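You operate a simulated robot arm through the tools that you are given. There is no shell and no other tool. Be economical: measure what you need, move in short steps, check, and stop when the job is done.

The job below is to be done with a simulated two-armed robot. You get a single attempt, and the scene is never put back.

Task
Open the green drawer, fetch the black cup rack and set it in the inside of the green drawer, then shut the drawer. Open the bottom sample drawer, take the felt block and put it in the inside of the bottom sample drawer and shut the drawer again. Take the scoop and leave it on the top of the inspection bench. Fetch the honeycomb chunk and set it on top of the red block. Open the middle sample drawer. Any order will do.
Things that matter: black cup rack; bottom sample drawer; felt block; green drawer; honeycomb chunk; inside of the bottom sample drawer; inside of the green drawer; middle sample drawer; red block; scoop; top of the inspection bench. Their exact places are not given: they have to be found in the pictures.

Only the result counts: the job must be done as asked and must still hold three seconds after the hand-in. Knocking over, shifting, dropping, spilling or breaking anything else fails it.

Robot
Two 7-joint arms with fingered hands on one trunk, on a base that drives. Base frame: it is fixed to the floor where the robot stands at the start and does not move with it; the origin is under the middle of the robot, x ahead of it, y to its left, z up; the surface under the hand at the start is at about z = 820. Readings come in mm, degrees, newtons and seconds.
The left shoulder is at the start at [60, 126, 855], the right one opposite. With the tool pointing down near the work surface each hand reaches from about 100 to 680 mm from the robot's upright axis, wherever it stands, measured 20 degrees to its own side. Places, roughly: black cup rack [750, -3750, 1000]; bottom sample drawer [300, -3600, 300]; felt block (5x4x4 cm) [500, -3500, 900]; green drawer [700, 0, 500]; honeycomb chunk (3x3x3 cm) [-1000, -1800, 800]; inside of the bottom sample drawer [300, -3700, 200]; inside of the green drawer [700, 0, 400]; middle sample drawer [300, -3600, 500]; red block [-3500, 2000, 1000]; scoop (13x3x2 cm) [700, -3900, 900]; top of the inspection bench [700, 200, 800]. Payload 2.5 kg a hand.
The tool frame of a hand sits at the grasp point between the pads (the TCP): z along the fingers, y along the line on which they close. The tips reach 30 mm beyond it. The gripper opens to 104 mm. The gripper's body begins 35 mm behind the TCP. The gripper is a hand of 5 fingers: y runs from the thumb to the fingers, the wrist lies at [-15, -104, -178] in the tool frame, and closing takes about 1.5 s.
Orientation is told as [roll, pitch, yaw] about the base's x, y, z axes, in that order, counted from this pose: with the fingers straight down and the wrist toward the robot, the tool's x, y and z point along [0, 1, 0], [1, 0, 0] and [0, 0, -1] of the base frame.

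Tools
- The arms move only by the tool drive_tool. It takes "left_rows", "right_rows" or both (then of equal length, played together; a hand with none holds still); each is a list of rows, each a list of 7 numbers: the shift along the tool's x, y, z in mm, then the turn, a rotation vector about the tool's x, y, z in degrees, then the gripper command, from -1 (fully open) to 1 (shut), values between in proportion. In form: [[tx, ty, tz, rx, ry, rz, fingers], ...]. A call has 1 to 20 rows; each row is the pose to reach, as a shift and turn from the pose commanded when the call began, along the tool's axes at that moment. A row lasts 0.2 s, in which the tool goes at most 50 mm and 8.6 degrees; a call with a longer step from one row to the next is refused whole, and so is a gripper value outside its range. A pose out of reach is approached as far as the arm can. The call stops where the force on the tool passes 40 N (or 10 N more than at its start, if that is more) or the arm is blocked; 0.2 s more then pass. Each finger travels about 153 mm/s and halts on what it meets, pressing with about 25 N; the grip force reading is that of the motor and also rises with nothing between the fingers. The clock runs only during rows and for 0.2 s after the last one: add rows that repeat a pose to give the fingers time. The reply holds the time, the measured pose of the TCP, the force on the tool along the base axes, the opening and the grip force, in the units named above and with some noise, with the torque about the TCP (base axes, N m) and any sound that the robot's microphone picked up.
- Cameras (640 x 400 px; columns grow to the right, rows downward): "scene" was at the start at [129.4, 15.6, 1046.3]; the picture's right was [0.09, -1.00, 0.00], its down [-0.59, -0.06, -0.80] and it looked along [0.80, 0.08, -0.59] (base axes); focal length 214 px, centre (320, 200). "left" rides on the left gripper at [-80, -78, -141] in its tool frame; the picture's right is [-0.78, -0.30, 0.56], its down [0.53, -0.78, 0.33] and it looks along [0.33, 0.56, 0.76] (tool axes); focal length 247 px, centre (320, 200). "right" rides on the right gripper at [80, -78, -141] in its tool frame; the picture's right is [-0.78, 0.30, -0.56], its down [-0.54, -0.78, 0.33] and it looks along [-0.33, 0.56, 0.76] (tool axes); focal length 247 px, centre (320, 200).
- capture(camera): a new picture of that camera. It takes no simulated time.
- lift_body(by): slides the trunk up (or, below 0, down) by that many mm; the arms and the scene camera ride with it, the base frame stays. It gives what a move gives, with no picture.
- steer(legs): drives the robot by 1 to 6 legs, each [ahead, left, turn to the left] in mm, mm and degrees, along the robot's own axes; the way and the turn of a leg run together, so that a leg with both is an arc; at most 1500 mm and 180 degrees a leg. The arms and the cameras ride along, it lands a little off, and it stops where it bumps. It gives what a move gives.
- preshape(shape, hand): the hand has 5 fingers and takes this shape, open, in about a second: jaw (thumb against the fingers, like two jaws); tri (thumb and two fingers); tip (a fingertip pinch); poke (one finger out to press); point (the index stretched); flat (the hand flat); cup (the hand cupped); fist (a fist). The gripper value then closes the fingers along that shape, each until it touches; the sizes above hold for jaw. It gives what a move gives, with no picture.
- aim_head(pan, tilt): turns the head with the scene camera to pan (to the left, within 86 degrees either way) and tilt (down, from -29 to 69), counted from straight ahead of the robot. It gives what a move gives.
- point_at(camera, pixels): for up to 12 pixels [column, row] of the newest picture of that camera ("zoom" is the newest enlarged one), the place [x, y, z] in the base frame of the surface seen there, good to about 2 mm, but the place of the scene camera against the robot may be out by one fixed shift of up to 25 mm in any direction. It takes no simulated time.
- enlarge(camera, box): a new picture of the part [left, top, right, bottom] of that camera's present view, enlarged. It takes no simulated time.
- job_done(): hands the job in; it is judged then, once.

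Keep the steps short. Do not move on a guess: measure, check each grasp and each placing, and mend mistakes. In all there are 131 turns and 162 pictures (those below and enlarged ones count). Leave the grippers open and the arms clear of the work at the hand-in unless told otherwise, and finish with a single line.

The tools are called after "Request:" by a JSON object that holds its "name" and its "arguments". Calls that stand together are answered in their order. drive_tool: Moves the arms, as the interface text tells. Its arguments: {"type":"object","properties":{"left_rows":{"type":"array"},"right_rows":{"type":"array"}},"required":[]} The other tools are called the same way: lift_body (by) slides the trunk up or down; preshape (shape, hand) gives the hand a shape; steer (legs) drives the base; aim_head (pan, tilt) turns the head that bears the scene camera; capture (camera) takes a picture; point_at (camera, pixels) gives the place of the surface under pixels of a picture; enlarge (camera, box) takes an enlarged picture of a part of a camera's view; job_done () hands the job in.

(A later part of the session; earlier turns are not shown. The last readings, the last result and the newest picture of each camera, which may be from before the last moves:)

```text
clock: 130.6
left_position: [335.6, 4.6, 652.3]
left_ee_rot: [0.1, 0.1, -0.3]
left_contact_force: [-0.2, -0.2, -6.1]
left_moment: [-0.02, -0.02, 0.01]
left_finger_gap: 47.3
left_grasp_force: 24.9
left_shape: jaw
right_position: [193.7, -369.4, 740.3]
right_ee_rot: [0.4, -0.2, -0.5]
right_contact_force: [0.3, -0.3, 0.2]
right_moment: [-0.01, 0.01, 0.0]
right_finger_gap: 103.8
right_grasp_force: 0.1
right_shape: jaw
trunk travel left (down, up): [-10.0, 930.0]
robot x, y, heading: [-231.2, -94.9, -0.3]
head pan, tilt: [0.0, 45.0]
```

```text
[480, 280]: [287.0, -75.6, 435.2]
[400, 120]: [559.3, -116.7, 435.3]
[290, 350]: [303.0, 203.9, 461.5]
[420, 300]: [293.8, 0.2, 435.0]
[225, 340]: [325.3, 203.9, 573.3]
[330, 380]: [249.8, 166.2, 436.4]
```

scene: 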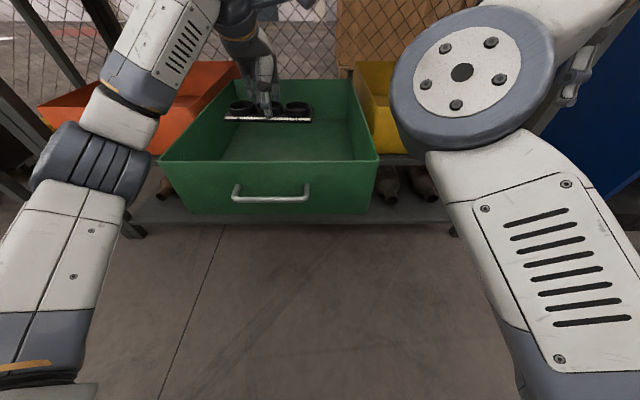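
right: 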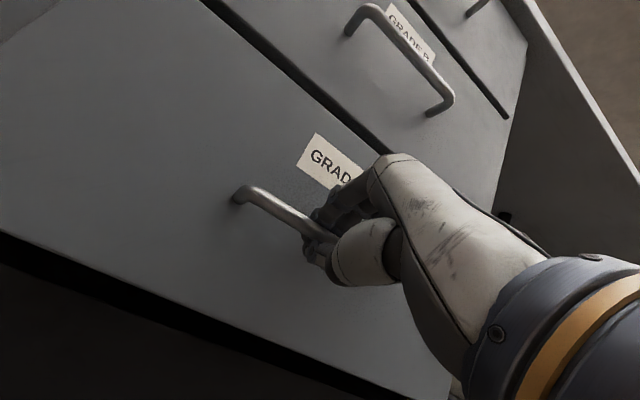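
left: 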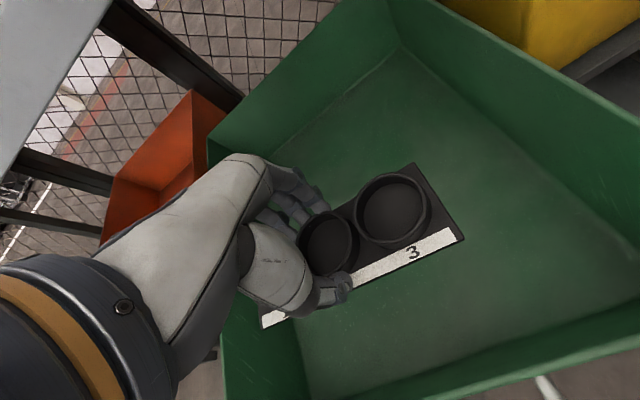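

Floor at z 435. Lower 175 mm (TCP 477), check contact, then open and rise.

Request:
{"name": "drive_tool", "arguments": {"left_rows": [[0, 0, 45, 0, 0, 0, 0.6], [0, 0, 90, 0, 0, 0, 0.6], [0, 0, 135, 0, 0, 0, 0.6], [0, 0, 165, 0, 0, 0, 0.6], [0, 0, 175, 0, 0, 0, 0.6]]}}

Request:
{"name": "drive_tool", "arguments": {"left_rows": [[0, 0, 1, 0, 0, 0, 0.3], [0, 0, 1, 0, 0, 0, 0], [0, 0, 1, 0, 0, 0, -0.5], [0, 0, 1, 0, 0, 0, -0.8], [0, 0, 1, 0, 0, 0, -0.8], [0, 0, -40, 0, 0, 0, -0.8], [0, 0, -85, 0, 0, 0, -0.8], [0, 0, -130, 0, 0, 0, -0.8], [0, 0, -175, 0, 0, 0, -0.8]]}}

Request:
{"name": "capture", "arguments": {"camera": "left"}}

```text
clock: 131.8
left_position: [334.4, 5.5, 477.0]
left_ee_rot: [0.0, 0.1, -0.3]
left_contact_force: [0.4, 0.5, -5.4]
left_moment: [-0.02, -0.01, 0.0]
left_finger_gap: 47.3
left_grasp_force: 25.1
left_shape: jaw
right_position: [193.3, -370.1, 741.4]
right_ee_rot: [0.5, -0.2, -0.6]
right_contact_force: [0.6, -0.3, 0.6]
right_moment: [0.02, -0.01, -0.03]
right_finger_gap: 103.7
right_grasp_force: 0.0
right_shape: jaw
trunk travel left (down, up): [-10.0, 930.0]
robot x, y, heading: [-231.1, -93.5, -0.4]
head pan, tilt: [0.0, 45.0]
```

```text
clock: 133.8
left_position: [336.4, 3.1, 653.5]
left_ee_rot: [0.1, 0.1, -0.4]
left_contact_force: [-0.3, -0.2, -0.4]
left_moment: [0.0, -0.02, 0.01]
left_finger_gap: 93.6
left_grasp_force: 0.2
left_shape: jaw
right_position: [193.4, -370.1, 741.7]
right_ee_rot: [0.4, -0.2, -0.6]
right_contact_force: [-0.5, -1.0, -0.4]
right_moment: [0.01, -0.04, 0.01]
right_finger_gap: 104.0
right_grasp_force: 0.0
right_shape: jaw
trunk travel left (down, up): [-10.0, 930.0]
robot x, y, heading: [-235.1, -96.5, -0.2]
head pan, tilt: [0.0, 45.0]
```

```text
111 pictures are left
```

left: 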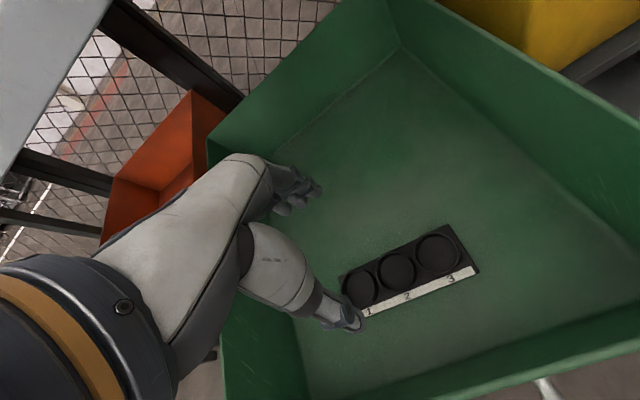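

Rack sits flat in the drawer. Now the left hand goes back over the front, down in front of the handle at x≈105, with fingers closed.

Request:
{"name": "drive_tool", "arguments": {"left_rows": [[0, -45, 0, 0, 0, 0, -0.5], [0, -90, 0, 0, 0, 0, 0], [0, -135, 0, 0, 0, 0, 0.5], [0, -180, 0, 0, 0, 0, 1], [0, -230, 0, 0, 0, 0, 1], [0, -230, 45, 0, 0, 0, 1], [0, -230, 90, 0, 0, 0, 1], [0, -230, 128, 0, 0, 0, 1]]}}

Request:
{"name": "capture", "arguments": {"camera": "scene"}}

```text
clock: 135.6
left_position: [104.2, 4.8, 524.6]
left_ee_rot: [-0.1, 0.0, -0.4]
left_contact_force: [0.2, -0.6, -0.3]
left_moment: [0.01, 0.0, -0.02]
left_finger_gap: 0.0
left_grasp_force: 24.8
left_shape: jaw
right_position: [193.1, -370.2, 739.5]
right_ee_rot: [0.4, -0.3, -0.5]
right_contact_force: [0.5, 0.6, -0.3]
right_moment: [0.0, 0.0, 0.0]
right_finger_gap: 103.5
right_grasp_force: 0.1
right_shape: jaw
trunk travel left (down, up): [-10.0, 930.0]
robot x, y, heading: [-233.3, -94.6, -0.4]
head pan, tilt: [0.0, 45.0]
```

```text
110 pictures are left
```

scene: 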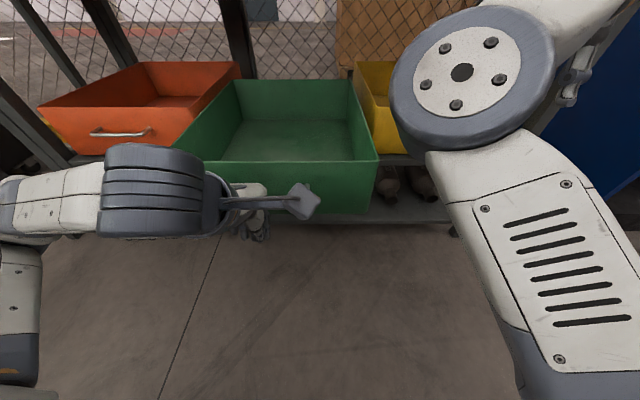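

Push ahead.

Request:
{"name": "drive_tool", "arguments": {"left_rows": [[0, 30, 0, 0, 0, 0, 1], [0, 60, 0, 0, 0, 0, 1], [0, 90, 0, 0, 0, 0, 1], [0, 120, 0, 0, 0, 0, 1], [0, 150, 0, 0, 0, 0, 1], [0, 180, 0, 0, 0, 0, 1], [0, 210, 0, 0, 0, 0, 1], [0, 240, 0, 0, 0, 0, 1], [0, 270, 0, 0, 0, 0, 1], [0, 290, 0, 0, 0, 0, 1], [0, 305, 0, 0, 0, 0, 1], [0, 315, 0, 0, 0, 0, 1]]}}

Request:
{"name": "capture", "arguments": {"camera": "scene"}}

```text
clock: 138.2
left_position: [410.4, 3.9, 527.6]
left_ee_rot: [0.0, 0.5, -0.4]
left_contact_force: [-24.7, 2.2, 11.4]
left_moment: [0.15, -0.07, 0.29]
left_finger_gap: 0.2
left_grasp_force: 25.4
left_shape: jaw
right_position: [191.7, -370.7, 742.2]
right_ee_rot: [0.5, -0.4, -0.5]
right_contact_force: [0.1, 0.1, -0.2]
right_moment: [0.03, -0.01, 0.0]
right_finger_gap: 103.7
right_grasp_force: 0.1
right_shape: jaw
trunk travel left (down, up): [-10.0, 930.0]
robot x, y, heading: [-231.9, -93.4, -0.0]
head pan, tilt: [0.0, 45.0]
stopped in row 12 (left hand): the force on the tool passed its limit at 47 N (the readings are from after the stop); the commanded pose is now the measured one
```

```text
109 pictures are left
```

scene: 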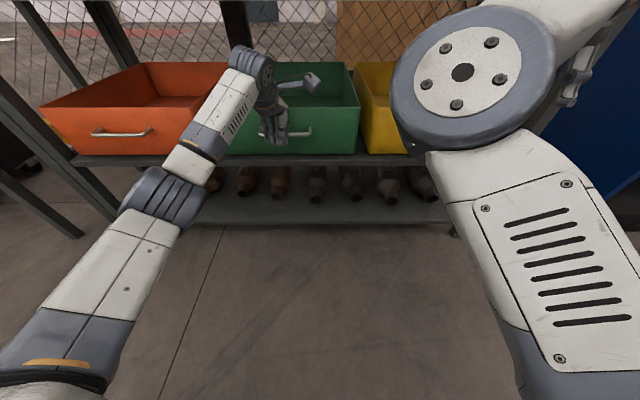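

It hit the stop. I pull the left hand back and verify the drawer front position.

Request:
{"name": "drive_tool", "arguments": {"left_rows": [[0, -40, 0, 0, 0, 0, 1], [0, -80, 0, 0, 0, 0, 0.5], [0, -120, 0, 0, 0, 0, 0], [0, -160, 0, 0, 0, 0, -0.5], [40, -180, 0, 0, 0, 0, -1], [80, -180, -20, 0, 0, 0, -1], [80, -180, -60, 0, 0, 0, -1], [80, -180, -100, 0, 0, 0, -1], [80, -180, -140, 0, 0, 0, -1], [80, -180, -180, 0, 0, 0, -1]]}}

Request:
{"name": "aim_head", "arguments": {"pan": 15, "tilt": 38}}

Request:
{"name": "capture", "arguments": {"camera": "scene"}}

```text
clock: 140.4
left_position: [236.1, 86.2, 706.8]
left_ee_rot: [0.1, 0.7, -0.4]
left_contact_force: [0.0, -0.3, 0.6]
left_moment: [-0.01, 0.02, 0.01]
left_finger_gap: 103.4
left_grasp_force: 0.1
left_shape: jaw
right_position: [192.3, -369.3, 739.9]
right_ee_rot: [0.5, -0.1, -0.6]
right_contact_force: [0.9, 1.1, 0.1]
right_moment: [0.01, 0.03, -0.01]
right_finger_gap: 103.8
right_grasp_force: 0.0
right_shape: jaw
trunk travel left (down, up): [-10.0, 930.0]
robot x, y, heading: [-232.7, -97.9, -0.2]
head pan, tilt: [0.0, 45.0]
```

```text
clock: 141.1
left_position: [234.6, 85.3, 708.4]
left_ee_rot: [0.0, 0.6, -0.4]
left_contact_force: [-0.5, 0.5, 0.4]
left_moment: [-0.02, 0.0, 0.01]
left_finger_gap: 103.6
left_grasp_force: 0.0
left_shape: jaw
right_position: [190.8, -370.3, 740.0]
right_ee_rot: [0.5, -0.3, -0.4]
right_contact_force: [0.2, -0.7, 1.0]
right_moment: [0.02, -0.04, -0.01]
right_finger_gap: 103.8
right_grasp_force: 0.0
right_shape: jaw
trunk travel left (down, up): [-10.0, 930.0]
robot x, y, heading: [-232.9, -95.6, -0.0]
head pan, tilt: [15.0, 38.0]
```

```text
108 pictures are left
```

scene: 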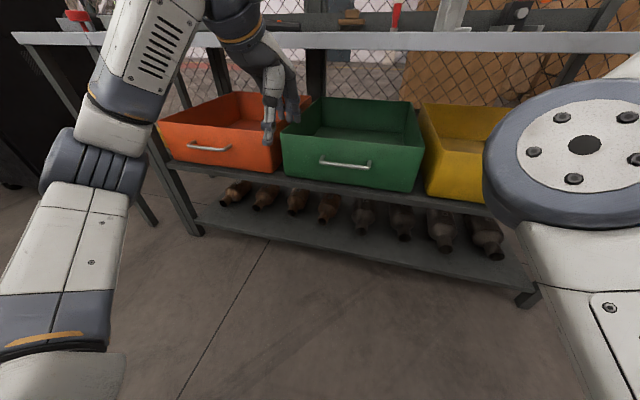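

Request:
{"name": "point_at", "arguments": {"camera": "scene", "pixels": [[345, 152], [210, 135], [350, 164], [400, 160], [440, 150]]}}

Request:
{"name": "lift_body", "arguments": {"by": 315}}

Request:
{"name": "steer", "arguments": {"legs": [[0, -950, 0], [0, 0, -90], [1400, 170, 0]]}}

```text
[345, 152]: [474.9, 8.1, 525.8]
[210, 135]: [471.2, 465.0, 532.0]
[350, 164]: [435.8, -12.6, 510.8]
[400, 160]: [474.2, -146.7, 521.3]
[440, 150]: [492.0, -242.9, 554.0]
```

```text
clock: 144.3
left_position: [236.1, 85.5, 1022.6]
left_ee_rot: [0.0, 0.6, -0.4]
left_contact_force: [0.0, 0.2, -0.3]
left_moment: [0.03, 0.03, 0.03]
left_finger_gap: 103.8
left_grasp_force: 0.1
left_shape: jaw
right_position: [192.4, -369.4, 1054.6]
right_ee_rot: [0.6, -0.1, -0.5]
right_contact_force: [0.1, -0.2, 0.3]
right_moment: [0.01, 0.01, 0.01]
right_finger_gap: 103.8
right_grasp_force: 0.1
right_shape: jaw
trunk travel left (down, up): [-325.0, 615.0]
robot x, y, heading: [-232.9, -92.4, -0.3]
head pan, tilt: [15.0, 38.0]
```

```text
clock: 159.6
left_position: [84.9, -2899.9, 1021.4]
left_ee_rot: [0.0, 0.5, -90.9]
left_contact_force: [0.0, 0.1, 0.4]
left_moment: [0.0, -0.02, -0.01]
left_finger_gap: 103.9
left_grasp_force: 0.0
left_shape: jaw
right_position: [-370.3, -2851.3, 1056.1]
right_ee_rot: [0.5, -0.2, -91.1]
right_contact_force: [-0.6, 0.6, -0.2]
right_moment: [-0.01, -0.02, 0.02]
right_finger_gap: 103.8
right_grasp_force: 0.1
right_shape: jaw
trunk travel left (down, up): [-325.0, 615.0]
robot x, y, heading: [-91.6, -2429.4, -91.0]
head pan, tilt: [15.0, 38.0]
```

Green drawer is shut (front at x≈475). I drive in front of the far bench and raise the trunk for clearance over the instrument, then look.

Request:
{"name": "steer", "arguments": {"legs": [[350, 300, 1], [150, 330, 0]]}}

Request:
{"name": "lift_body", "arguments": {"by": 200}}

Request:
{"name": "aim_head", "arguments": {"pan": 5, "tilt": 40}}

Request:
{"name": "capture", "arguments": {"camera": "scene"}}

```text
clock: 164.3
left_position: [714.3, -3395.3, 1022.9]
left_ee_rot: [0.1, 0.5, -90.2]
left_contact_force: [0.5, 0.5, -0.9]
left_moment: [0.01, -0.04, 0.01]
left_finger_gap: 103.6
left_grasp_force: 0.2
left_shape: jaw
right_position: [260.0, -3355.8, 1054.9]
right_ee_rot: [0.4, -0.2, -90.3]
right_contact_force: [0.4, -0.8, 0.3]
right_moment: [-0.02, -0.02, 0.05]
right_finger_gap: 103.7
right_grasp_force: 0.1
right_shape: jaw
trunk travel left (down, up): [-325.0, 615.0]
robot x, y, heading: [531.0, -2925.7, -90.0]
head pan, tilt: [15.0, 38.0]
```

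```text
clock: 166.4
left_position: [715.6, -3396.1, 1222.2]
left_ee_rot: [0.0, 0.6, -90.2]
left_contact_force: [-0.1, 0.5, 0.8]
left_moment: [0.01, 0.02, -0.01]
left_finger_gap: 103.7
left_grasp_force: 0.1
left_shape: jaw
right_position: [259.2, -3355.6, 1254.6]
right_ee_rot: [0.5, -0.2, -90.2]
right_contact_force: [-0.4, 0.3, 0.2]
right_moment: [-0.04, 0.01, 0.01]
right_finger_gap: 104.1
right_grasp_force: 0.1
right_shape: jaw
trunk travel left (down, up): [-525.0, 415.0]
robot x, y, heading: [532.2, -2925.9, -90.3]
head pan, tilt: [15.0, 38.0]
```

```text
clock: 167.2
left_position: [714.4, -3394.8, 1222.3]
left_ee_rot: [-0.1, 0.6, -90.2]
left_contact_force: [-0.3, 0.8, 0.0]
left_moment: [0.0, 0.02, 0.0]
left_finger_gap: 103.8
left_grasp_force: 0.0
left_shape: jaw
right_position: [260.1, -3355.5, 1254.3]
right_ee_rot: [0.5, -0.2, -90.3]
right_contact_force: [0.2, 0.1, 1.0]
right_moment: [0.03, 0.0, -0.02]
right_finger_gap: 103.9
right_grasp_force: 0.0
right_shape: jaw
trunk travel left (down, up): [-525.0, 415.0]
robot x, y, heading: [533.7, -2926.3, -90.0]
head pan, tilt: [5.0, 40.0]
```

```text
107 pictures are left
```

scene: 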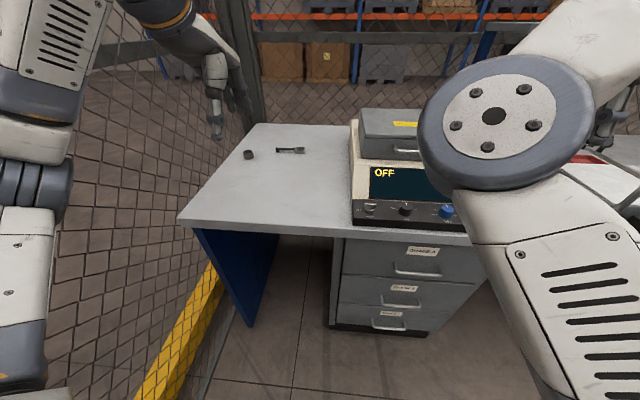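

Request:
{"name": "point_at", "arguments": {"camera": "scene", "pixels": [[395, 110], [372, 112], [367, 160], [355, 140], [415, 172], [365, 200], [500, 110], [280, 150], [301, 150], [247, 155], [180, 218], [45, 200]]}}

```text
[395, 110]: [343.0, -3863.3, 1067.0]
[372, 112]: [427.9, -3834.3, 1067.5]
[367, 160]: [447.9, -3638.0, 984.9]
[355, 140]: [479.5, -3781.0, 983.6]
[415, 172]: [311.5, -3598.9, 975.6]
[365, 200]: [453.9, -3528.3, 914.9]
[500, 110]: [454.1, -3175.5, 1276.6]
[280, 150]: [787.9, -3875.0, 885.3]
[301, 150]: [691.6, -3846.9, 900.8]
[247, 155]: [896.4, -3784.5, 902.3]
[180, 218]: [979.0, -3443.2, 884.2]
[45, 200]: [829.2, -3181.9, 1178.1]
```

The instrument top is at ≈1085, below both raised arms. Base must not touch the cabinet corner, so I go to about [630,−3180] and use a tilted hand.

Request:
{"name": "steer", "arguments": {"legs": [[0, 97, 0], [250, 0, 0]]}}

Request:
{"name": "capture", "arguments": {"camera": "left"}}

```text
clock: 168.3
left_position: [748.4, -3398.9, 1227.1]
left_ee_rot: [1.8, 0.7, -89.8]
left_contact_force: [0.3, 0.1, 0.8]
left_moment: [-0.01, 0.01, -0.01]
left_finger_gap: 103.8
left_grasp_force: 0.1
left_shape: jaw
right_position: [291.0, -3362.4, 1246.7]
right_ee_rot: [2.3, -0.1, -89.8]
right_contact_force: [0.1, 0.1, 0.3]
right_moment: [-0.01, -0.01, 0.02]
right_finger_gap: 103.9
right_grasp_force: 0.0
right_shape: jaw
trunk travel left (down, up): [-525.0, 415.0]
robot x, y, heading: [594.1, -2926.8, -89.5]
head pan, tilt: [5.0, 40.0]
stopped in leg 1: the robot was blocked; the commanded pose is now the measured one
```

```text
106 pictures are left
```

left: 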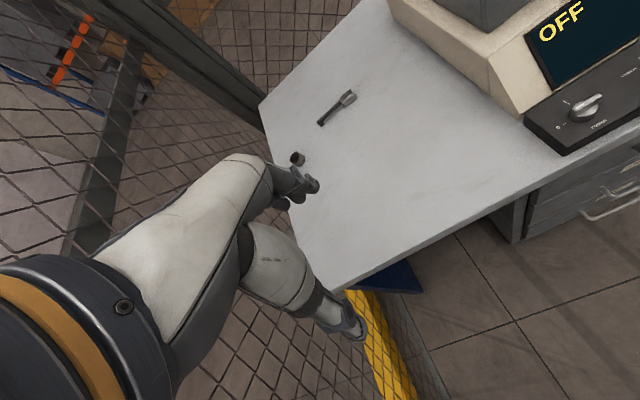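

Blocked with a slight tilt, probably the yellow rail on the left. I step right to x≈560 and then go ahead to y≈−3165.

Request:
{"name": "steer", "arguments": {"legs": [[0, -38, -0.5], [235, 0, 0]]}}

Request:
{"name": "capture", "arguments": {"camera": "left"}}

```text
clock: 170.5
left_position: [737.2, -3630.9, 1222.5]
left_ee_rot: [0.1, 0.6, -90.3]
left_contact_force: [0.7, 0.0, -0.7]
left_moment: [-0.01, 0.01, 0.01]
left_finger_gap: 103.8
left_grasp_force: 0.0
left_shape: jaw
right_position: [281.6, -3590.8, 1253.6]
right_ee_rot: [0.5, -0.2, -90.6]
right_contact_force: [-0.3, -1.1, -0.3]
right_moment: [0.01, 0.0, 0.01]
right_finger_gap: 103.8
right_grasp_force: 0.0
right_shape: jaw
trunk travel left (down, up): [-525.0, 415.0]
robot x, y, heading: [560.4, -3160.4, -90.3]
head pan, tilt: [5.0, 40.0]
```

```text
105 pictures are left
```

left: 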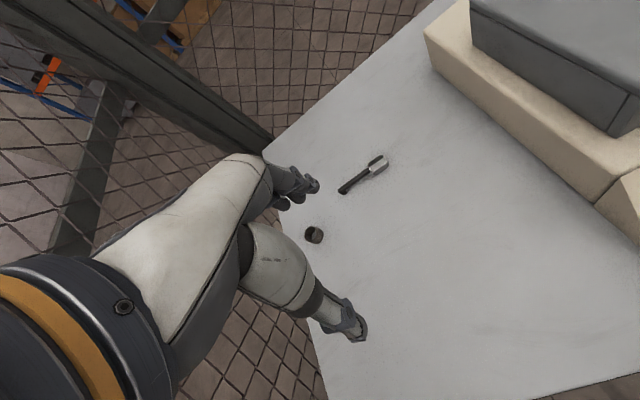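

Request:
{"name": "enlarge", "arguments": {"camera": "left", "box": [290, 140, 410, 260]}}

Request:
{"name": "point_at", "arguments": {"camera": "left", "pixels": [[342, 190], [348, 186], [356, 181], [364, 175], [371, 170], [380, 163], [386, 157], [376, 172], [372, 160], [314, 234], [350, 195], [366, 173]]}}

```text
3.33 times, centred on (350, 200) of left
```

zoom: 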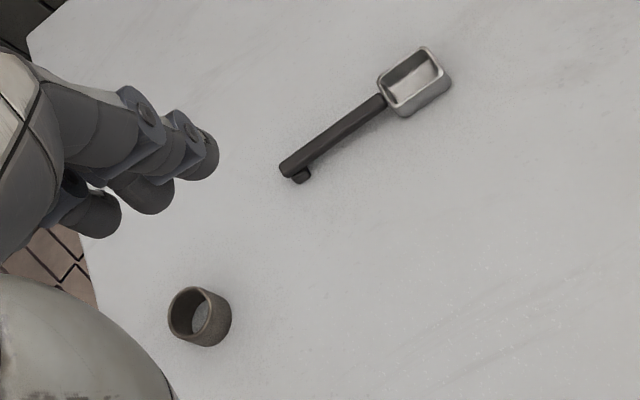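

```text
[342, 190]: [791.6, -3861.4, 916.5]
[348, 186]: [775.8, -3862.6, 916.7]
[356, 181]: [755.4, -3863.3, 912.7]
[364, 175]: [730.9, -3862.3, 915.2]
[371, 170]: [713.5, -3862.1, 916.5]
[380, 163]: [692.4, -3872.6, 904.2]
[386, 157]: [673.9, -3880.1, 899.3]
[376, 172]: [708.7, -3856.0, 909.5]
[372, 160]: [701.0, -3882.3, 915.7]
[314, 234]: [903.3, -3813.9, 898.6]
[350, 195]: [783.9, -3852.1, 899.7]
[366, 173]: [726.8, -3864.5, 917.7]
```

Scoop handle runs along x 712–793 at y≈−3865, top z≈917; a ring sits at [903,−3814]. I turn the base right 20° to bring the left shoulder nearer.

Request:
{"name": "steer", "arguments": {"legs": [[0, 0, -20]]}}

```text
clock: 172.1
left_position: [551.8, -3657.8, 1225.0]
left_ee_rot: [1.0, 0.5, -110.0]
left_contact_force: [-0.1, 0.3, -0.2]
left_moment: [-0.03, 0.01, 0.0]
left_finger_gap: 103.8
left_grasp_force: 0.1
left_shape: jaw
right_position: [137.1, -3464.6, 1250.8]
right_ee_rot: [1.5, -0.3, -110.2]
right_contact_force: [1.4, -0.4, -0.3]
right_moment: [-0.05, 0.0, 0.0]
right_finger_gap: 104.2
right_grasp_force: 0.0
right_shape: jaw
trunk travel left (down, up): [-525.0, 415.0]
robot x, y, heading: [556.4, -3161.5, -109.8]
head pan, tilt: [5.0, 40.0]
stopped in leg 1: the robot was blocked; the commanded pose is now the measured one
```

It touched something right at the end; I ease back slightly.

Request:
{"name": "steer", "arguments": {"legs": [[-12, 0, 2]]}}

```text
clock: 172.9
left_position: [556.9, -3661.3, 1222.1]
left_ee_rot: [0.8, 1.0, -109.7]
left_contact_force: [-0.4, -0.2, -0.4]
left_moment: [0.01, 0.0, 0.0]
left_finger_gap: 103.6
left_grasp_force: 0.0
left_shape: jaw
right_position: [139.2, -3471.7, 1249.5]
right_ee_rot: [1.3, 0.1, -109.8]
right_contact_force: [0.3, 0.2, 0.9]
right_moment: [0.03, 0.02, -0.01]
right_finger_gap: 103.6
right_grasp_force: 0.0
right_shape: jaw
trunk travel left (down, up): [-525.0, 415.0]
robot x, y, heading: [551.6, -3154.5, -109.4]
head pan, tilt: [5.0, 40.0]
stopped in leg 1: the robot was blocked; the commanded pose is now the measured one
```

Still touching. I slide 30 mm to the right, away from the rail.

Request:
{"name": "steer", "arguments": {"legs": [[0, -35, 0]]}}

Request:
{"name": "aim_head", "arguments": {"pan": 60, "tilt": 65}}

Request:
{"name": "capture", "arguments": {"camera": "scene"}}

```text
clock: 173.7
left_position: [535.9, -3648.9, 1222.4]
left_ee_rot: [0.2, 0.5, -109.7]
left_contact_force: [-0.2, 0.2, 0.2]
left_moment: [-0.02, -0.02, -0.01]
left_finger_gap: 103.8
left_grasp_force: 0.1
left_shape: jaw
right_position: [119.9, -3458.5, 1254.5]
right_ee_rot: [0.6, -0.2, -109.8]
right_contact_force: [-0.1, 0.8, -0.7]
right_moment: [-0.04, -0.04, 0.02]
right_finger_gap: 103.8
right_grasp_force: 0.2
right_shape: jaw
trunk travel left (down, up): [-525.0, 415.0]
robot x, y, heading: [524.0, -3146.9, -109.4]
head pan, tilt: [5.0, 40.0]
```

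```text
clock: 175.0
left_position: [536.6, -3648.0, 1221.0]
left_ee_rot: [0.0, 0.5, -109.6]
left_contact_force: [-0.4, 0.4, 0.3]
left_moment: [0.02, 0.02, 0.0]
left_finger_gap: 103.7
left_grasp_force: 0.1
left_shape: jaw
right_position: [119.7, -3458.7, 1254.6]
right_ee_rot: [0.6, -0.3, -109.9]
right_contact_force: [0.0, 0.3, -0.7]
right_moment: [0.02, -0.01, 0.0]
right_finger_gap: 104.0
right_grasp_force: 0.1
right_shape: jaw
trunk travel left (down, up): [-525.0, 415.0]
robot x, y, heading: [521.3, -3144.7, -109.7]
head pan, tilt: [60.0, 65.0]
```

```text
103 pictures are left
```

scene: 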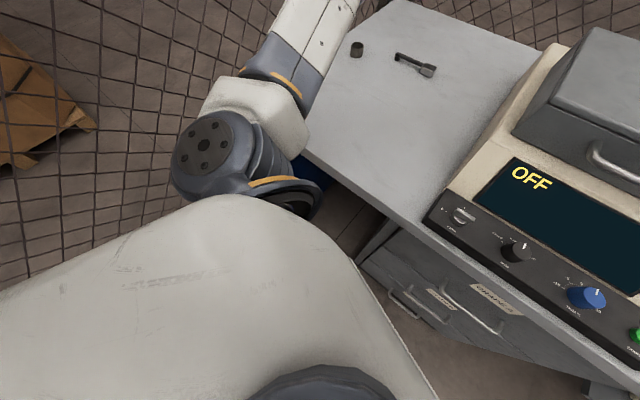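

Free again. Now I move the left hand to above the scoop handle, hand yaw −90, pitch −15, gap ~50.

Request:
{"name": "drive_tool", "arguments": {"left_rows": [[33, 15, 20, -1.9, 0.3, -2.4, -0.5], [66, 30, 45, -3.8, 0.6, -4.9, 0], [99, 45, 73, -5.7, 1, -7.3, 0.04], [132, 60, 103, -7.6, 1.3, -9.7, 0.04], [165, 75, 133, -9.6, 1.6, -12.1, 0.04], [198, 90, 163, -11.5, 2, -14.6, 0.04], [231, 105, 193, -13.4, 2.3, -17, 0.04], [264, 120, 221, -15.3, 2.6, -19.4, 0.04]]}}

Request:
{"name": "capture", "arguments": {"camera": "left"}}

```text
clock: 176.8
left_position: [745.0, -3848.9, 1000.1]
left_ee_rot: [0.2, -15.0, -90.3]
left_contact_force: [0.0, 0.9, 0.5]
left_moment: [-0.02, -0.04, 0.0]
left_finger_gap: 50.3
left_grasp_force: 0.1
left_shape: jaw
right_position: [118.9, -3459.5, 1254.1]
right_ee_rot: [0.4, -0.2, -109.8]
right_contact_force: [-0.6, 0.2, -0.3]
right_moment: [0.01, 0.0, -0.01]
right_finger_gap: 104.0
right_grasp_force: 0.1
right_shape: jaw
trunk travel left (down, up): [-525.0, 415.0]
robot x, y, heading: [524.7, -3147.4, -109.4]
head pan, tilt: [60.0, 65.0]
```

```text
102 pictures are left
```

left: 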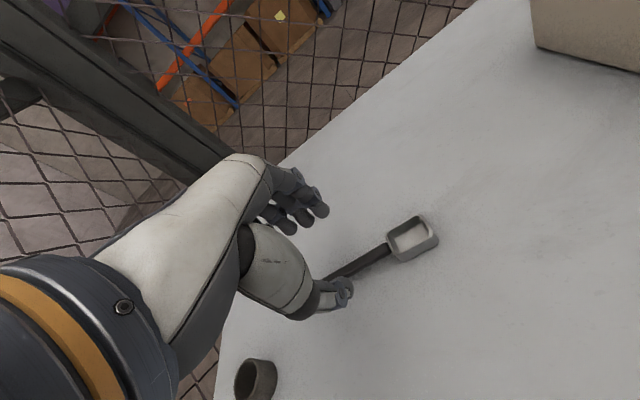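

Request:
{"name": "point_at", "arguments": {"camera": "left", "pixels": [[360, 266], [380, 254], [345, 273], [362, 275], [410, 238], [255, 380], [400, 300], [388, 240], [425, 257]]}}

```text
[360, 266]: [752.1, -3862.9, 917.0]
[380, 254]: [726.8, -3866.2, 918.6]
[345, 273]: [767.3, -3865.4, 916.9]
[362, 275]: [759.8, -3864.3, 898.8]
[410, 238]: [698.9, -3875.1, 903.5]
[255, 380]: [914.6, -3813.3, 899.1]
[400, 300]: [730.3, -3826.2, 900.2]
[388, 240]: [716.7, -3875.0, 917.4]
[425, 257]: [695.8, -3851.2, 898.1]
```

Handle centre y≈−3864.5, top 917. Descend, then close while lowering a few mm more.

Request:
{"name": "drive_tool", "arguments": {"left_rows": [[-3, -2, 25, 0, 0, 0, 0.04], [-3, -5, 45, 0, 0, 0, 0.04], [-3, -7, 60, 0, 0, 0, 0.04], [-3, -7, 60, 0, 0, 0, 0.5], [-3, -8, 64, 0, 0, 0, 0.7], [-3, -8, 65, 0, 0, 0, 1], [-3, -8, 65, 0, 0, 0, 1], [-3, -8, 65, 0, 0, 0, 1], [-3, -8, 65, 0, 0, 0, 1]]}}

Request:
{"name": "capture", "arguments": {"camera": "left"}}

```text
clock: 178.8
left_position: [744.0, -3857.0, 937.6]
left_ee_rot: [0.2, -15.0, -90.1]
left_contact_force: [1.2, -1.0, 4.1]
left_moment: [-0.05, -0.12, -0.02]
left_finger_gap: 9.7
left_grasp_force: 24.7
left_shape: jaw
right_position: [120.3, -3458.8, 1254.4]
right_ee_rot: [0.6, -0.2, -109.8]
right_contact_force: [-0.8, 0.2, 0.2]
right_moment: [0.02, 0.0, -0.04]
right_finger_gap: 103.8
right_grasp_force: 0.0
right_shape: jaw
trunk travel left (down, up): [-525.0, 415.0]
robot x, y, heading: [520.3, -3147.0, -109.1]
head pan, tilt: [60.0, 65.0]
```

```text
101 pictures are left
```

left: 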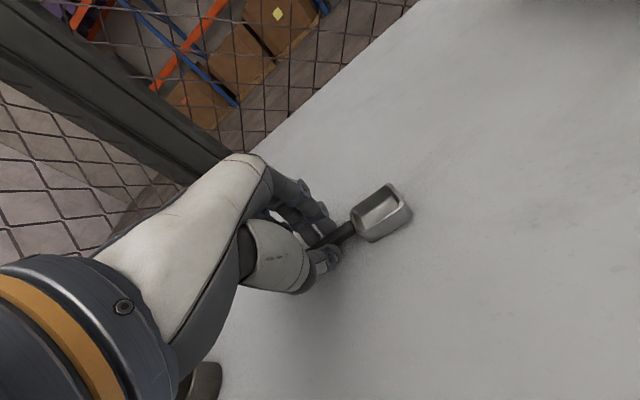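

Scoop handle gripped (9.7 mm). Lift and retract.

Request:
{"name": "drive_tool", "arguments": {"left_rows": [[0, 8, -30, 0, 0, 0, 1], [0, 20, -75, 0, 0, 0, 1], [0, 34, -120, 0, 0, 0, 1], [-21, 4, -143, 2.5, -0.4, 3.2, 1], [-41, -26, -166, 5, -0.9, 6.5, 1], [-62, -56, -189, 7.5, -1.3, 9.7, 1], [-83, -86, -212, 9.9, -1.7, 13, 1], [-103, -115, -235, 12.4, -2.2, 16.2, 1], [-124, -145, -258, 14.9, -2.6, 19.5, 1]]}}

Request:
{"name": "capture", "arguments": {"camera": "left"}}

```text
clock: 180.8
left_position: [617.3, -3648.0, 1148.5]
left_ee_rot: [0.2, 0.3, -109.7]
left_contact_force: [1.0, -0.8, -1.5]
left_moment: [0.02, 0.01, -0.02]
left_finger_gap: 9.3
left_grasp_force: 24.8
left_shape: jaw
right_position: [121.4, -3458.9, 1255.4]
right_ee_rot: [0.6, -0.3, -109.8]
right_contact_force: [0.7, -0.8, 0.1]
right_moment: [0.01, -0.01, 0.0]
right_finger_gap: 103.9
right_grasp_force: 0.1
right_shape: jaw
trunk travel left (down, up): [-525.0, 415.0]
robot x, y, heading: [522.0, -3150.0, -109.5]
head pan, tilt: [60.0, 65.0]
```

```text
100 pictures are left
```

left: 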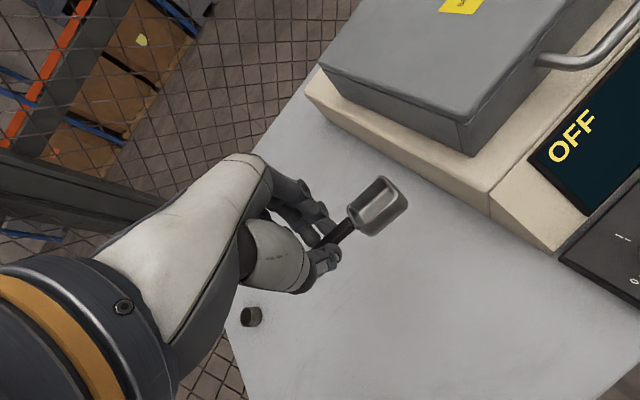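

Scoop held. I back straight out, square up, and shift in front of the cabinet, then lower the trunk.

Request:
{"name": "steer", "arguments": {"legs": [[-283, -100, 0], [0, 0, 19.5], [40, -222, 0]]}}

Request:
{"name": "lift_body", "arguments": {"by": -515}}

Request:
{"name": "aim_head", "arguments": {"pan": 0, "tilt": 45}}

Request:
{"name": "capture", "arguments": {"camera": "scene"}}

```text
clock: 185.2
left_position: [560.1, -3326.9, 1147.6]
left_ee_rot: [0.3, 0.1, -90.1]
left_contact_force: [0.5, 0.0, -0.9]
left_moment: [0.0, -0.01, 0.01]
left_finger_gap: 9.3
left_grasp_force: 24.7
left_shape: jaw
right_position: [28.0, -3313.9, 1255.2]
right_ee_rot: [0.5, -0.1, -90.1]
right_contact_force: [0.6, 0.0, -0.6]
right_moment: [0.0, -0.02, -0.03]
right_finger_gap: 103.6
right_grasp_force: 0.0
right_shape: jaw
trunk travel left (down, up): [-525.0, 415.0]
robot x, y, heading: [300.0, -2888.0, -89.6]
head pan, tilt: [60.0, 65.0]
```

```text
refused: -515 is not a number from -400 to 400
```

```text
clock: 186.5
left_position: [561.0, -3328.1, 1148.9]
left_ee_rot: [0.2, 0.2, -90.1]
left_contact_force: [-0.2, 0.5, -0.5]
left_moment: [0.01, 0.02, -0.01]
left_finger_gap: 9.3
left_grasp_force: 24.9
left_shape: jaw
right_position: [27.9, -3313.8, 1254.7]
right_ee_rot: [0.6, -0.2, -90.1]
right_contact_force: [-0.5, -0.3, -0.2]
right_moment: [0.02, 0.03, -0.01]
right_finger_gap: 104.0
right_grasp_force: 0.1
right_shape: jaw
trunk travel left (down, up): [-525.0, 415.0]
robot x, y, heading: [302.5, -2888.4, -89.8]
head pan, tilt: [0.0, 45.0]
```

```text
99 pictures are left
```

scene: 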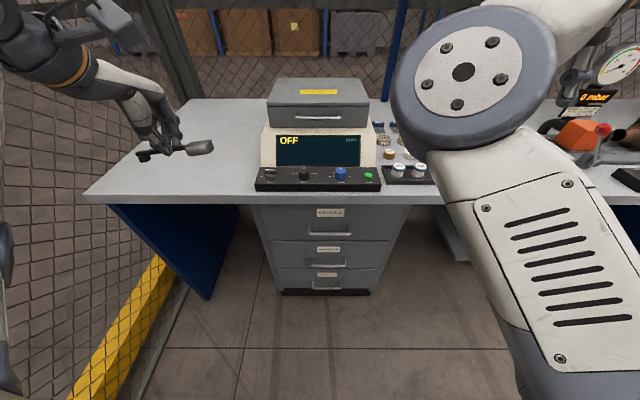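

Back up 110 mm and lower the trunk in two steps.

Request:
{"name": "steer", "arguments": {"legs": [[-110, 0, 0]]}}

Request:
{"name": "lift_body", "arguments": {"by": -400}}

Request:
{"name": "lift_body", "arguments": {"by": -115}}

Request:
{"name": "drive_tool", "arguments": {"right_rows": [[25, 15, 22, 0, 0, 0, -0.8], [50, 31, 44, -8, 0, 0, -0.5], [75, 46, 66, -16, 0, 0, -0.15], [100, 62, 88, -24, 0, 0, -0.15], [125, 77, 110, -32, 0, 0, -0.15], [150, 93, 132, -40, 0, 0, -0.15], [175, 108, 154, -48, 0, 0, -0.15], [200, 124, 176, -56, 0, 0, -0.15], [225, 140, 198, -64, 0, 0, -0.15], [249, 155, 220, -72, 0, 0, -0.15], [249, 155, 220, -75, 0, 0, -0.15]]}}

Request:
{"name": "capture", "arguments": {"camera": "right"}}

```text
clock: 187.7
left_position: [559.9, -3216.4, 1149.3]
left_ee_rot: [0.3, 0.1, -90.0]
left_contact_force: [0.3, 0.2, -0.6]
left_moment: [0.02, -0.01, -0.01]
left_finger_gap: 9.4
left_grasp_force: 24.9
left_shape: jaw
right_position: [28.6, -3202.4, 1255.3]
right_ee_rot: [0.5, -0.3, -90.0]
right_contact_force: [-0.2, 0.5, 0.0]
right_moment: [0.0, -0.04, 0.01]
right_finger_gap: 103.8
right_grasp_force: 0.1
right_shape: jaw
trunk travel left (down, up): [-525.0, 415.0]
robot x, y, heading: [304.9, -2775.8, -89.6]
head pan, tilt: [0.0, 45.0]
```

```text
clock: 191.5
left_position: [561.0, -3216.7, 748.5]
left_ee_rot: [0.2, 0.2, -90.1]
left_contact_force: [0.4, 0.3, -0.1]
left_moment: [-0.01, -0.03, -0.03]
left_finger_gap: 9.1
left_grasp_force: 24.6
left_shape: jaw
right_position: [27.8, -3203.1, 854.9]
right_ee_rot: [0.6, -0.2, -90.1]
right_contact_force: [-0.3, 0.1, 0.1]
right_moment: [-0.01, 0.0, -0.02]
right_finger_gap: 103.8
right_grasp_force: 0.2
right_shape: jaw
trunk travel left (down, up): [-125.0, 815.0]
robot x, y, heading: [297.6, -2771.5, -89.5]
head pan, tilt: [0.0, 45.0]
```

```text
clock: 193.0
left_position: [559.9, -3216.3, 632.1]
left_ee_rot: [0.2, 0.3, -90.2]
left_contact_force: [-0.4, 0.1, -0.3]
left_moment: [-0.01, 0.01, -0.01]
left_finger_gap: 9.2
left_grasp_force: 25.2
left_shape: jaw
right_position: [27.2, -3203.7, 740.1]
right_ee_rot: [0.5, -0.1, -90.1]
right_contact_force: [0.0, 0.4, -1.1]
right_moment: [0.0, 0.03, 0.0]
right_finger_gap: 103.9
right_grasp_force: 0.1
right_shape: jaw
trunk travel left (down, up): [-10.0, 930.0]
robot x, y, heading: [300.0, -2775.8, -89.7]
head pan, tilt: [0.0, 45.0]
```

```text
clock: 194.7
left_position: [560.3, -3214.8, 632.4]
left_ee_rot: [0.2, 0.4, -90.2]
left_contact_force: [0.5, 0.0, -0.2]
left_moment: [0.01, 0.03, 0.01]
left_finger_gap: 9.3
left_grasp_force: 24.9
left_shape: jaw
right_position: [164.8, -3325.8, 592.1]
right_ee_rot: [-11.5, -53.2, -86.1]
right_contact_force: [-1.4, 0.1, -0.1]
right_moment: [-0.01, -0.01, 0.03]
right_finger_gap: 60.1
right_grasp_force: 0.0
right_shape: jaw
right hand out of reach, approached as far as the arm can: row 1, 2, 3
trunk travel left (down, up): [-10.0, 930.0]
robot x, y, heading: [299.4, -2773.2, -89.9]
head pan, tilt: [0.0, 45.0]
stopped in row 8 (right hand): the arm was blocked; the commanded pose is now the measured one
```

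```text
98 pictures are left
```

right: 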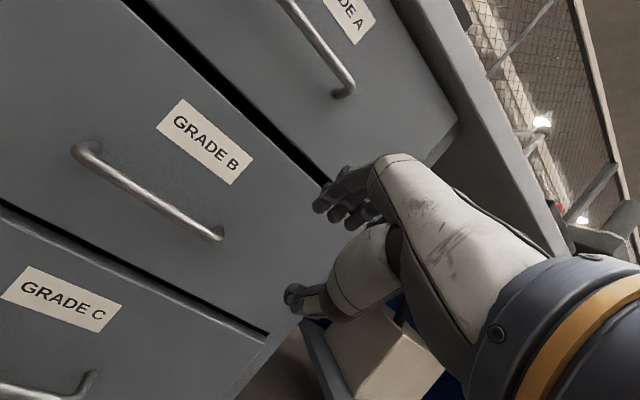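

Nearly there. I compute the correction to [272,−3345,520], pitch −75.

Request:
{"name": "drive_tool", "arguments": {"right_rows": [[35, -13, 13, -3, 1, 0.5, -0.15], [70, -26, 26, -8, 3, 1.5, -0.15], [100, -36, 36, -13, 5, 2.5, -0.15], [116, -42, 42, -18, 6.5, 3.3, -0.15], [116, -42, 42, -21.5, 7.8, 3.9, -0.15]]}}

Request:
{"name": "capture", "arguments": {"camera": "right"}}

```text
clock: 195.4
left_position: [559.2, -3215.2, 632.2]
left_ee_rot: [0.2, 0.3, -90.1]
left_contact_force: [-0.7, 0.3, -1.0]
left_moment: [0.0, -0.01, -0.04]
left_finger_gap: 9.3
left_grasp_force: 24.6
left_shape: jaw
right_position: [195.8, -3351.0, 628.8]
right_ee_rot: [-32.8, -71.3, -67.3]
right_contact_force: [0.4, 0.0, 0.7]
right_moment: [-0.01, 0.01, 0.01]
right_finger_gap: 59.7
right_grasp_force: 0.0
right_shape: jaw
trunk travel left (down, up): [-10.0, 930.0]
robot x, y, heading: [297.1, -2775.8, -89.7]
head pan, tilt: [0.0, 45.0]
stopped in row 3 (right hand): the arm was blocked; the commanded pose is now the measured one
```

```text
97 pictures are left
```

right: 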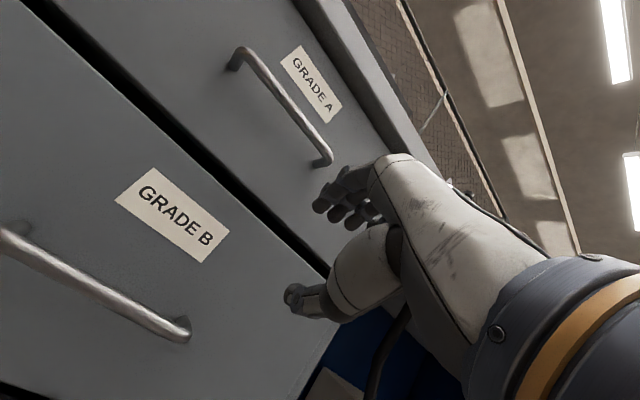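

The wrist is now 13° from the goal. Next correction.

Request:
{"name": "drive_tool", "arguments": {"right_rows": [[18, -19, 2, -0.3, 2, 1.5, -0.15], [37, -38, 4, -0.7, 4.4, 3, -0.15], [55, -57, 5, -1, 6.6, 4.4, -0.15], [74, -76, 7, -1.3, 8.8, 5.9, -0.15], [92, -96, 9, -1.65, 11, 7.3, -0.15]]}}

Request:
{"name": "capture", "arguments": {"camera": "right"}}

```text
clock: 196.2
left_position: [560.5, -3215.9, 631.9]
left_ee_rot: [0.2, 0.2, -90.1]
left_contact_force: [-0.1, 0.0, -0.3]
left_moment: [-0.02, 0.03, 0.03]
left_finger_gap: 9.1
left_grasp_force: 25.4
left_shape: jaw
right_position: [195.2, -3358.0, 634.2]
right_ee_rot: [-65.6, -76.0, -34.9]
right_contact_force: [0.6, -0.7, -0.2]
right_moment: [0.02, 0.01, 0.0]
right_finger_gap: 59.9
right_grasp_force: 0.1
right_shape: jaw
trunk travel left (down, up): [-10.0, 930.0]
robot x, y, heading: [303.8, -2772.9, -89.8]
head pan, tilt: [0.0, 45.0]
stopped in row 3 (right hand): the arm was blocked; the commanded pose is now the measured one
```

```text
96 pictures are left
```

right: 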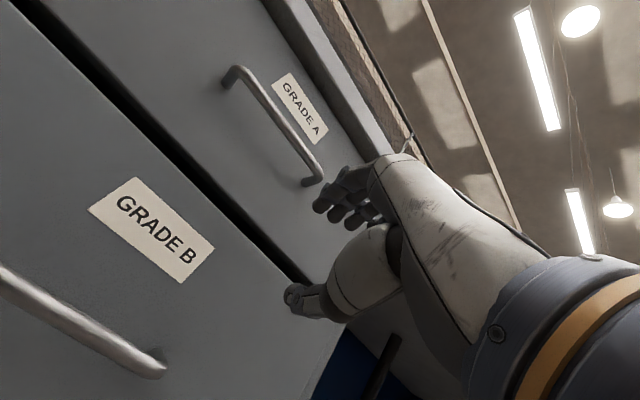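

The arm is limited in this elbow-up configuration. Let me look at it.

Request:
{"name": "capture", "arguments": {"camera": "scene"}}

```text
95 pictures are left
```

scene: 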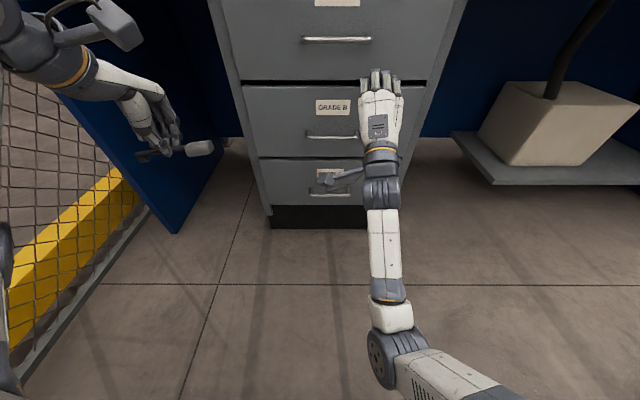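

The hand already points forward well (pitch≈−84). I simply lower it 118 mm, keeping orientation, then align with the base.

Request:
{"name": "drive_tool", "arguments": {"right_rows": [[6.5, -28.5, 3, 0, 0, 0, -0.15], [13, -57, 6, 0, 0, 0, -0.15], [19.5, -86, 9, 0, 0, 0, -0.15], [26, -114, 12, 0, 0, 0, -0.15]]}}

Request:
{"name": "steer", "arguments": {"legs": [[0, 75, 0]]}}

Request:
{"name": "capture", "arguments": {"camera": "right"}}

```text
clock: 197.1
left_position: [560.3, -3216.1, 631.5]
left_ee_rot: [0.2, 0.3, -90.1]
left_contact_force: [0.1, 0.0, -0.9]
left_moment: [0.05, 0.0, -0.04]
left_finger_gap: 9.3
left_grasp_force: 25.0
left_shape: jaw
right_position: [159.2, -3367.1, 596.0]
right_ee_rot: [-101.6, -71.0, -3.5]
right_contact_force: [0.2, 0.5, -0.7]
right_moment: [0.01, -0.04, 0.05]
right_finger_gap: 60.0
right_grasp_force: 0.2
right_shape: jaw
trunk travel left (down, up): [-10.0, 930.0]
robot x, y, heading: [298.6, -2775.1, -89.5]
head pan, tilt: [0.0, 45.0]
stopped in row 4 (right hand): the arm was blocked; the commanded pose is now the measured one
```

```text
clock: 198.1
left_position: [635.0, -3216.1, 633.7]
left_ee_rot: [0.2, 0.3, -90.1]
left_contact_force: [-0.2, 0.1, -0.6]
left_moment: [0.02, -0.02, -0.01]
left_finger_gap: 8.9
left_grasp_force: 25.3
left_shape: jaw
right_position: [235.3, -3366.4, 596.2]
right_ee_rot: [-101.3, -71.0, -3.7]
right_contact_force: [0.0, -0.4, -0.3]
right_moment: [-0.02, -0.02, 0.0]
right_finger_gap: 59.7
right_grasp_force: 0.1
right_shape: jaw
trunk travel left (down, up): [-10.0, 930.0]
robot x, y, heading: [375.2, -2774.7, -89.7]
head pan, tilt: [0.0, 45.0]
```

```text
94 pictures are left
```

right: 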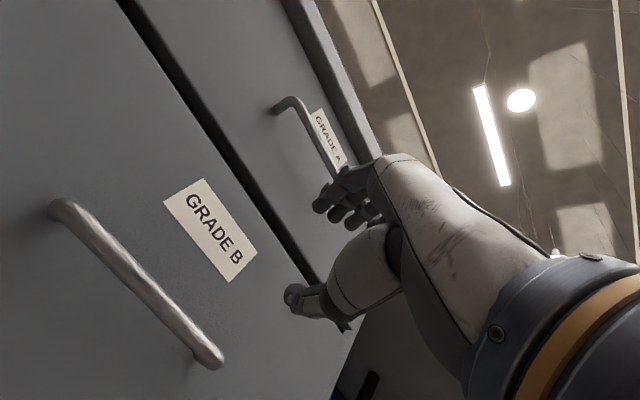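

This branch is at a wrist limit. Instead I'll hook the bar from above with a nearly downward hand (pitch ≈ −20/−25), which fits between bar and front. First I unwind the right hand to [175,−3255,700], pitch −25.

Request:
{"name": "drive_tool", "arguments": {"right_rows": [[-25, 16, -18, 3, 1, 0.4, -0.15], [-45, 28, -32, 9, 3.3, 1.2, -0.15], [-60, 38, -43, 16, 5.9, 2.1, -0.15], [-72, 46, -53, 23, 8.5, 3, -0.15], [-83, 53, -61, 30, 11, 3.9, -0.15], [-93, 60, -68, 37, 13.6, 4.8, -0.15], [-101, 66, -74, 44, 16.2, 5.7, -0.15], [-108, 71, -80, 51, 18.8, 6.6, -0.15], [-113, 75, -84, 58, 21.4, 7.6, -0.15], [-116, 76, -86, 65, 24, 8.5, -0.15]]}}

Request:
{"name": "capture", "arguments": {"camera": "scene"}}

```text
clock: 200.3
left_position: [634.6, -3216.0, 632.2]
left_ee_rot: [0.2, 0.4, -90.1]
left_contact_force: [0.7, -0.1, 0.2]
left_moment: [0.0, -0.02, 0.01]
left_finger_gap: 9.3
left_grasp_force: 25.1
left_shape: jaw
right_position: [174.6, -3255.3, 699.4]
right_ee_rot: [0.1, -25.2, -90.1]
right_contact_force: [-0.3, 0.2, 0.2]
right_moment: [-0.01, 0.03, 0.02]
right_finger_gap: 59.9
right_grasp_force: 0.0
right_shape: jaw
trunk travel left (down, up): [-10.0, 930.0]
robot x, y, heading: [372.8, -2776.5, -89.8]
head pan, tilt: [0.0, 45.0]
```

```text
93 pictures are left
```

scene: 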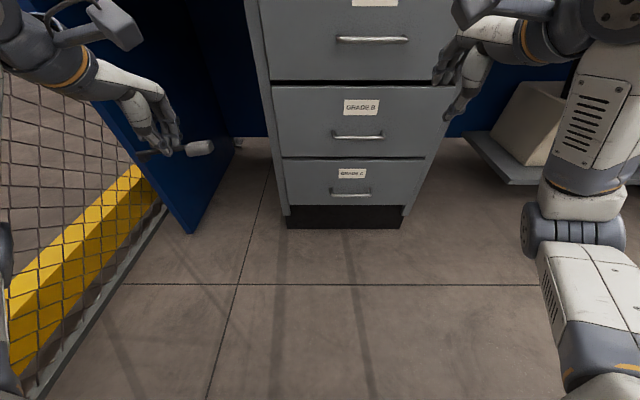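

Good configuration. I shift the base left 97 mm to align with the handle and measure with the right camera.

Request:
{"name": "steer", "arguments": {"legs": [[0, 97, 0]]}}

Request:
{"name": "capture", "arguments": {"camera": "right"}}

```text
clock: 201.5
left_position: [731.1, -3215.9, 633.0]
left_ee_rot: [0.2, 0.3, -90.3]
left_contact_force: [0.4, -0.2, -0.3]
left_moment: [0.01, -0.04, 0.02]
left_finger_gap: 9.2
left_grasp_force: 24.9
left_shape: jaw
right_position: [271.1, -3254.7, 699.6]
right_ee_rot: [0.0, -25.2, -90.0]
right_contact_force: [-0.1, 0.7, 0.1]
right_moment: [0.01, 0.01, -0.02]
right_finger_gap: 60.1
right_grasp_force: 0.1
right_shape: jaw
trunk travel left (down, up): [-10.0, 930.0]
robot x, y, heading: [470.7, -2775.9, -89.6]
head pan, tilt: [0.0, 45.0]
```

```text
92 pictures are left
```

right: 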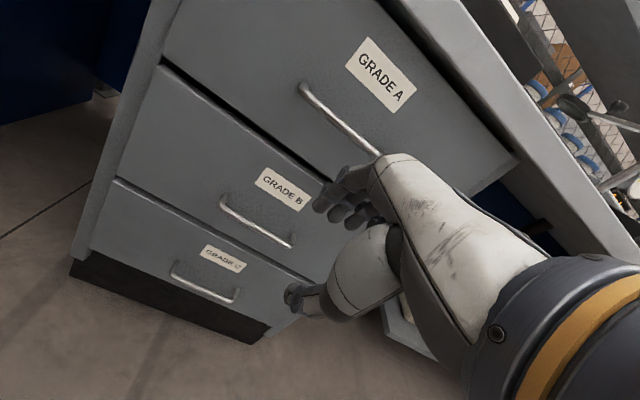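

Request:
{"name": "point_at", "arguments": {"camera": "right", "pixels": [[257, 223], [235, 209], [280, 238], [222, 201], [260, 208], [340, 125], [200, 283]]}}

```text
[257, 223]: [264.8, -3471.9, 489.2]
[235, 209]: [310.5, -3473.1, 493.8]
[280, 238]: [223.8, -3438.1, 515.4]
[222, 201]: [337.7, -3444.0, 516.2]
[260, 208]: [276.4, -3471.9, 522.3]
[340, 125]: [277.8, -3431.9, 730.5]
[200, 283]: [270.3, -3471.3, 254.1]
```

Bar centre ≈[272,−3437,511]. I move to above it with a 30 mm gap, pitch −20.

Request:
{"name": "drive_tool", "arguments": {"right_rows": [[0, 15, 32, 1, 0, 0, 0.42], [0, 31, 64, 2, 0, 0, 0.42], [0, 49, 96, 3, 0, 0, 0.42], [0, 69, 128, 4, 0, 0, 0.42], [0, 89, 160, 5, 0, 0, 0.42], [0, 107, 188, 5, 0, 0, 0.42]]}}

Request:
{"name": "capture", "arguments": {"camera": "right"}}

```text
clock: 202.9
left_position: [730.9, -3215.0, 634.6]
left_ee_rot: [0.2, 0.1, -90.2]
left_contact_force: [-0.6, 0.3, -0.3]
left_moment: [0.01, -0.04, 0.02]
left_finger_gap: 9.4
left_grasp_force: 25.4
left_shape: jaw
right_position: [271.1, -3431.2, 581.8]
right_ee_rot: [-0.1, -20.9, -89.9]
right_contact_force: [0.0, 33.8, 10.1]
right_moment: [-1.28, 0.14, -0.36]
right_finger_gap: 26.6
right_grasp_force: 0.0
right_shape: jaw
trunk travel left (down, up): [-10.0, 930.0]
robot x, y, heading: [473.9, -2773.3, -89.8]
head pan, tilt: [0.0, 45.0]
```

```text
91 pictures are left
```

right: 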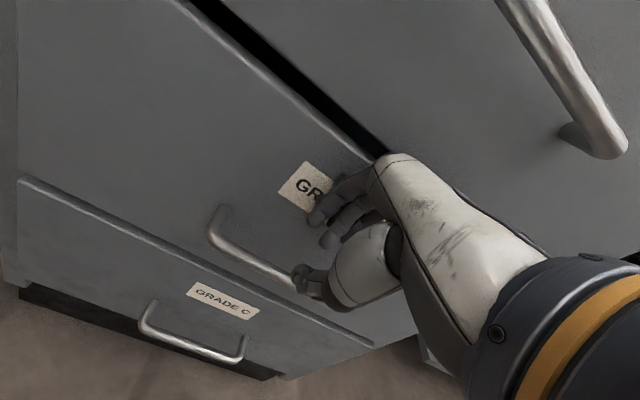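

The curled knuckles press on the panel. I back away and try tilting to pitch −75 in this arm configuration.

Request:
{"name": "drive_tool", "arguments": {"right_rows": [[0, -35, 5, 0, 0, 0, 0.42], [0, -60, 10, -7, 0, 0, 0.1], [0, -75, 15, -14.5, 0, 0, -0.15], [0, -85, 19, -22, 0, 0, -0.15], [0, -92, 23, -30, 0, 0, -0.15], [0, -98, 27, -38, 0, 0, -0.15], [0, -102, 30, -46, 0, 0, -0.15], [0, -104, 32, -54, 0, 0, -0.15]]}}

Request:
{"name": "capture", "arguments": {"camera": "right"}}

```text
clock: 204.7
left_position: [731.6, -3217.3, 632.2]
left_ee_rot: [0.2, 0.3, -90.2]
left_contact_force: [-0.5, 0.5, -1.0]
left_moment: [0.01, -0.03, -0.04]
left_finger_gap: 9.4
left_grasp_force: 24.8
left_shape: jaw
right_position: [270.6, -3344.4, 509.2]
right_ee_rot: [-0.5, -74.3, -89.5]
right_contact_force: [-0.9, -0.5, 1.1]
right_moment: [0.02, 0.01, 0.05]
right_finger_gap: 59.5
right_grasp_force: 0.1
right_shape: jaw
trunk travel left (down, up): [-10.0, 930.0]
robot x, y, heading: [470.0, -2773.9, -89.7]
head pan, tilt: [0.0, 45.0]
```

```text
90 pictures are left
```

right: 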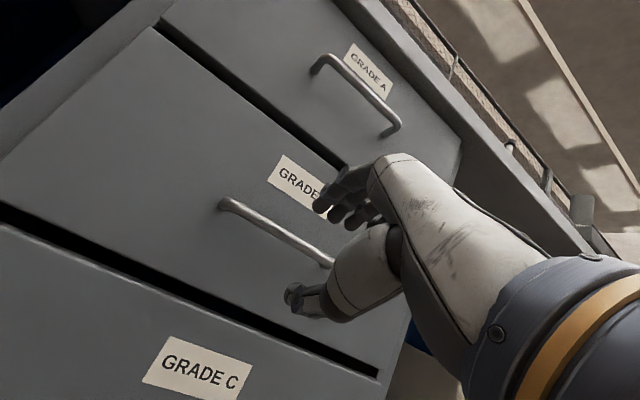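

Perfect pose now. Measure the bar again.

Request:
{"name": "point_at", "arguments": {"camera": "right", "pixels": [[250, 218], [275, 233], [300, 247]]}}

```text
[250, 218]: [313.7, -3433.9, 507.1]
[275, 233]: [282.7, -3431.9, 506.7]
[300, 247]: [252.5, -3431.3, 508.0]
```

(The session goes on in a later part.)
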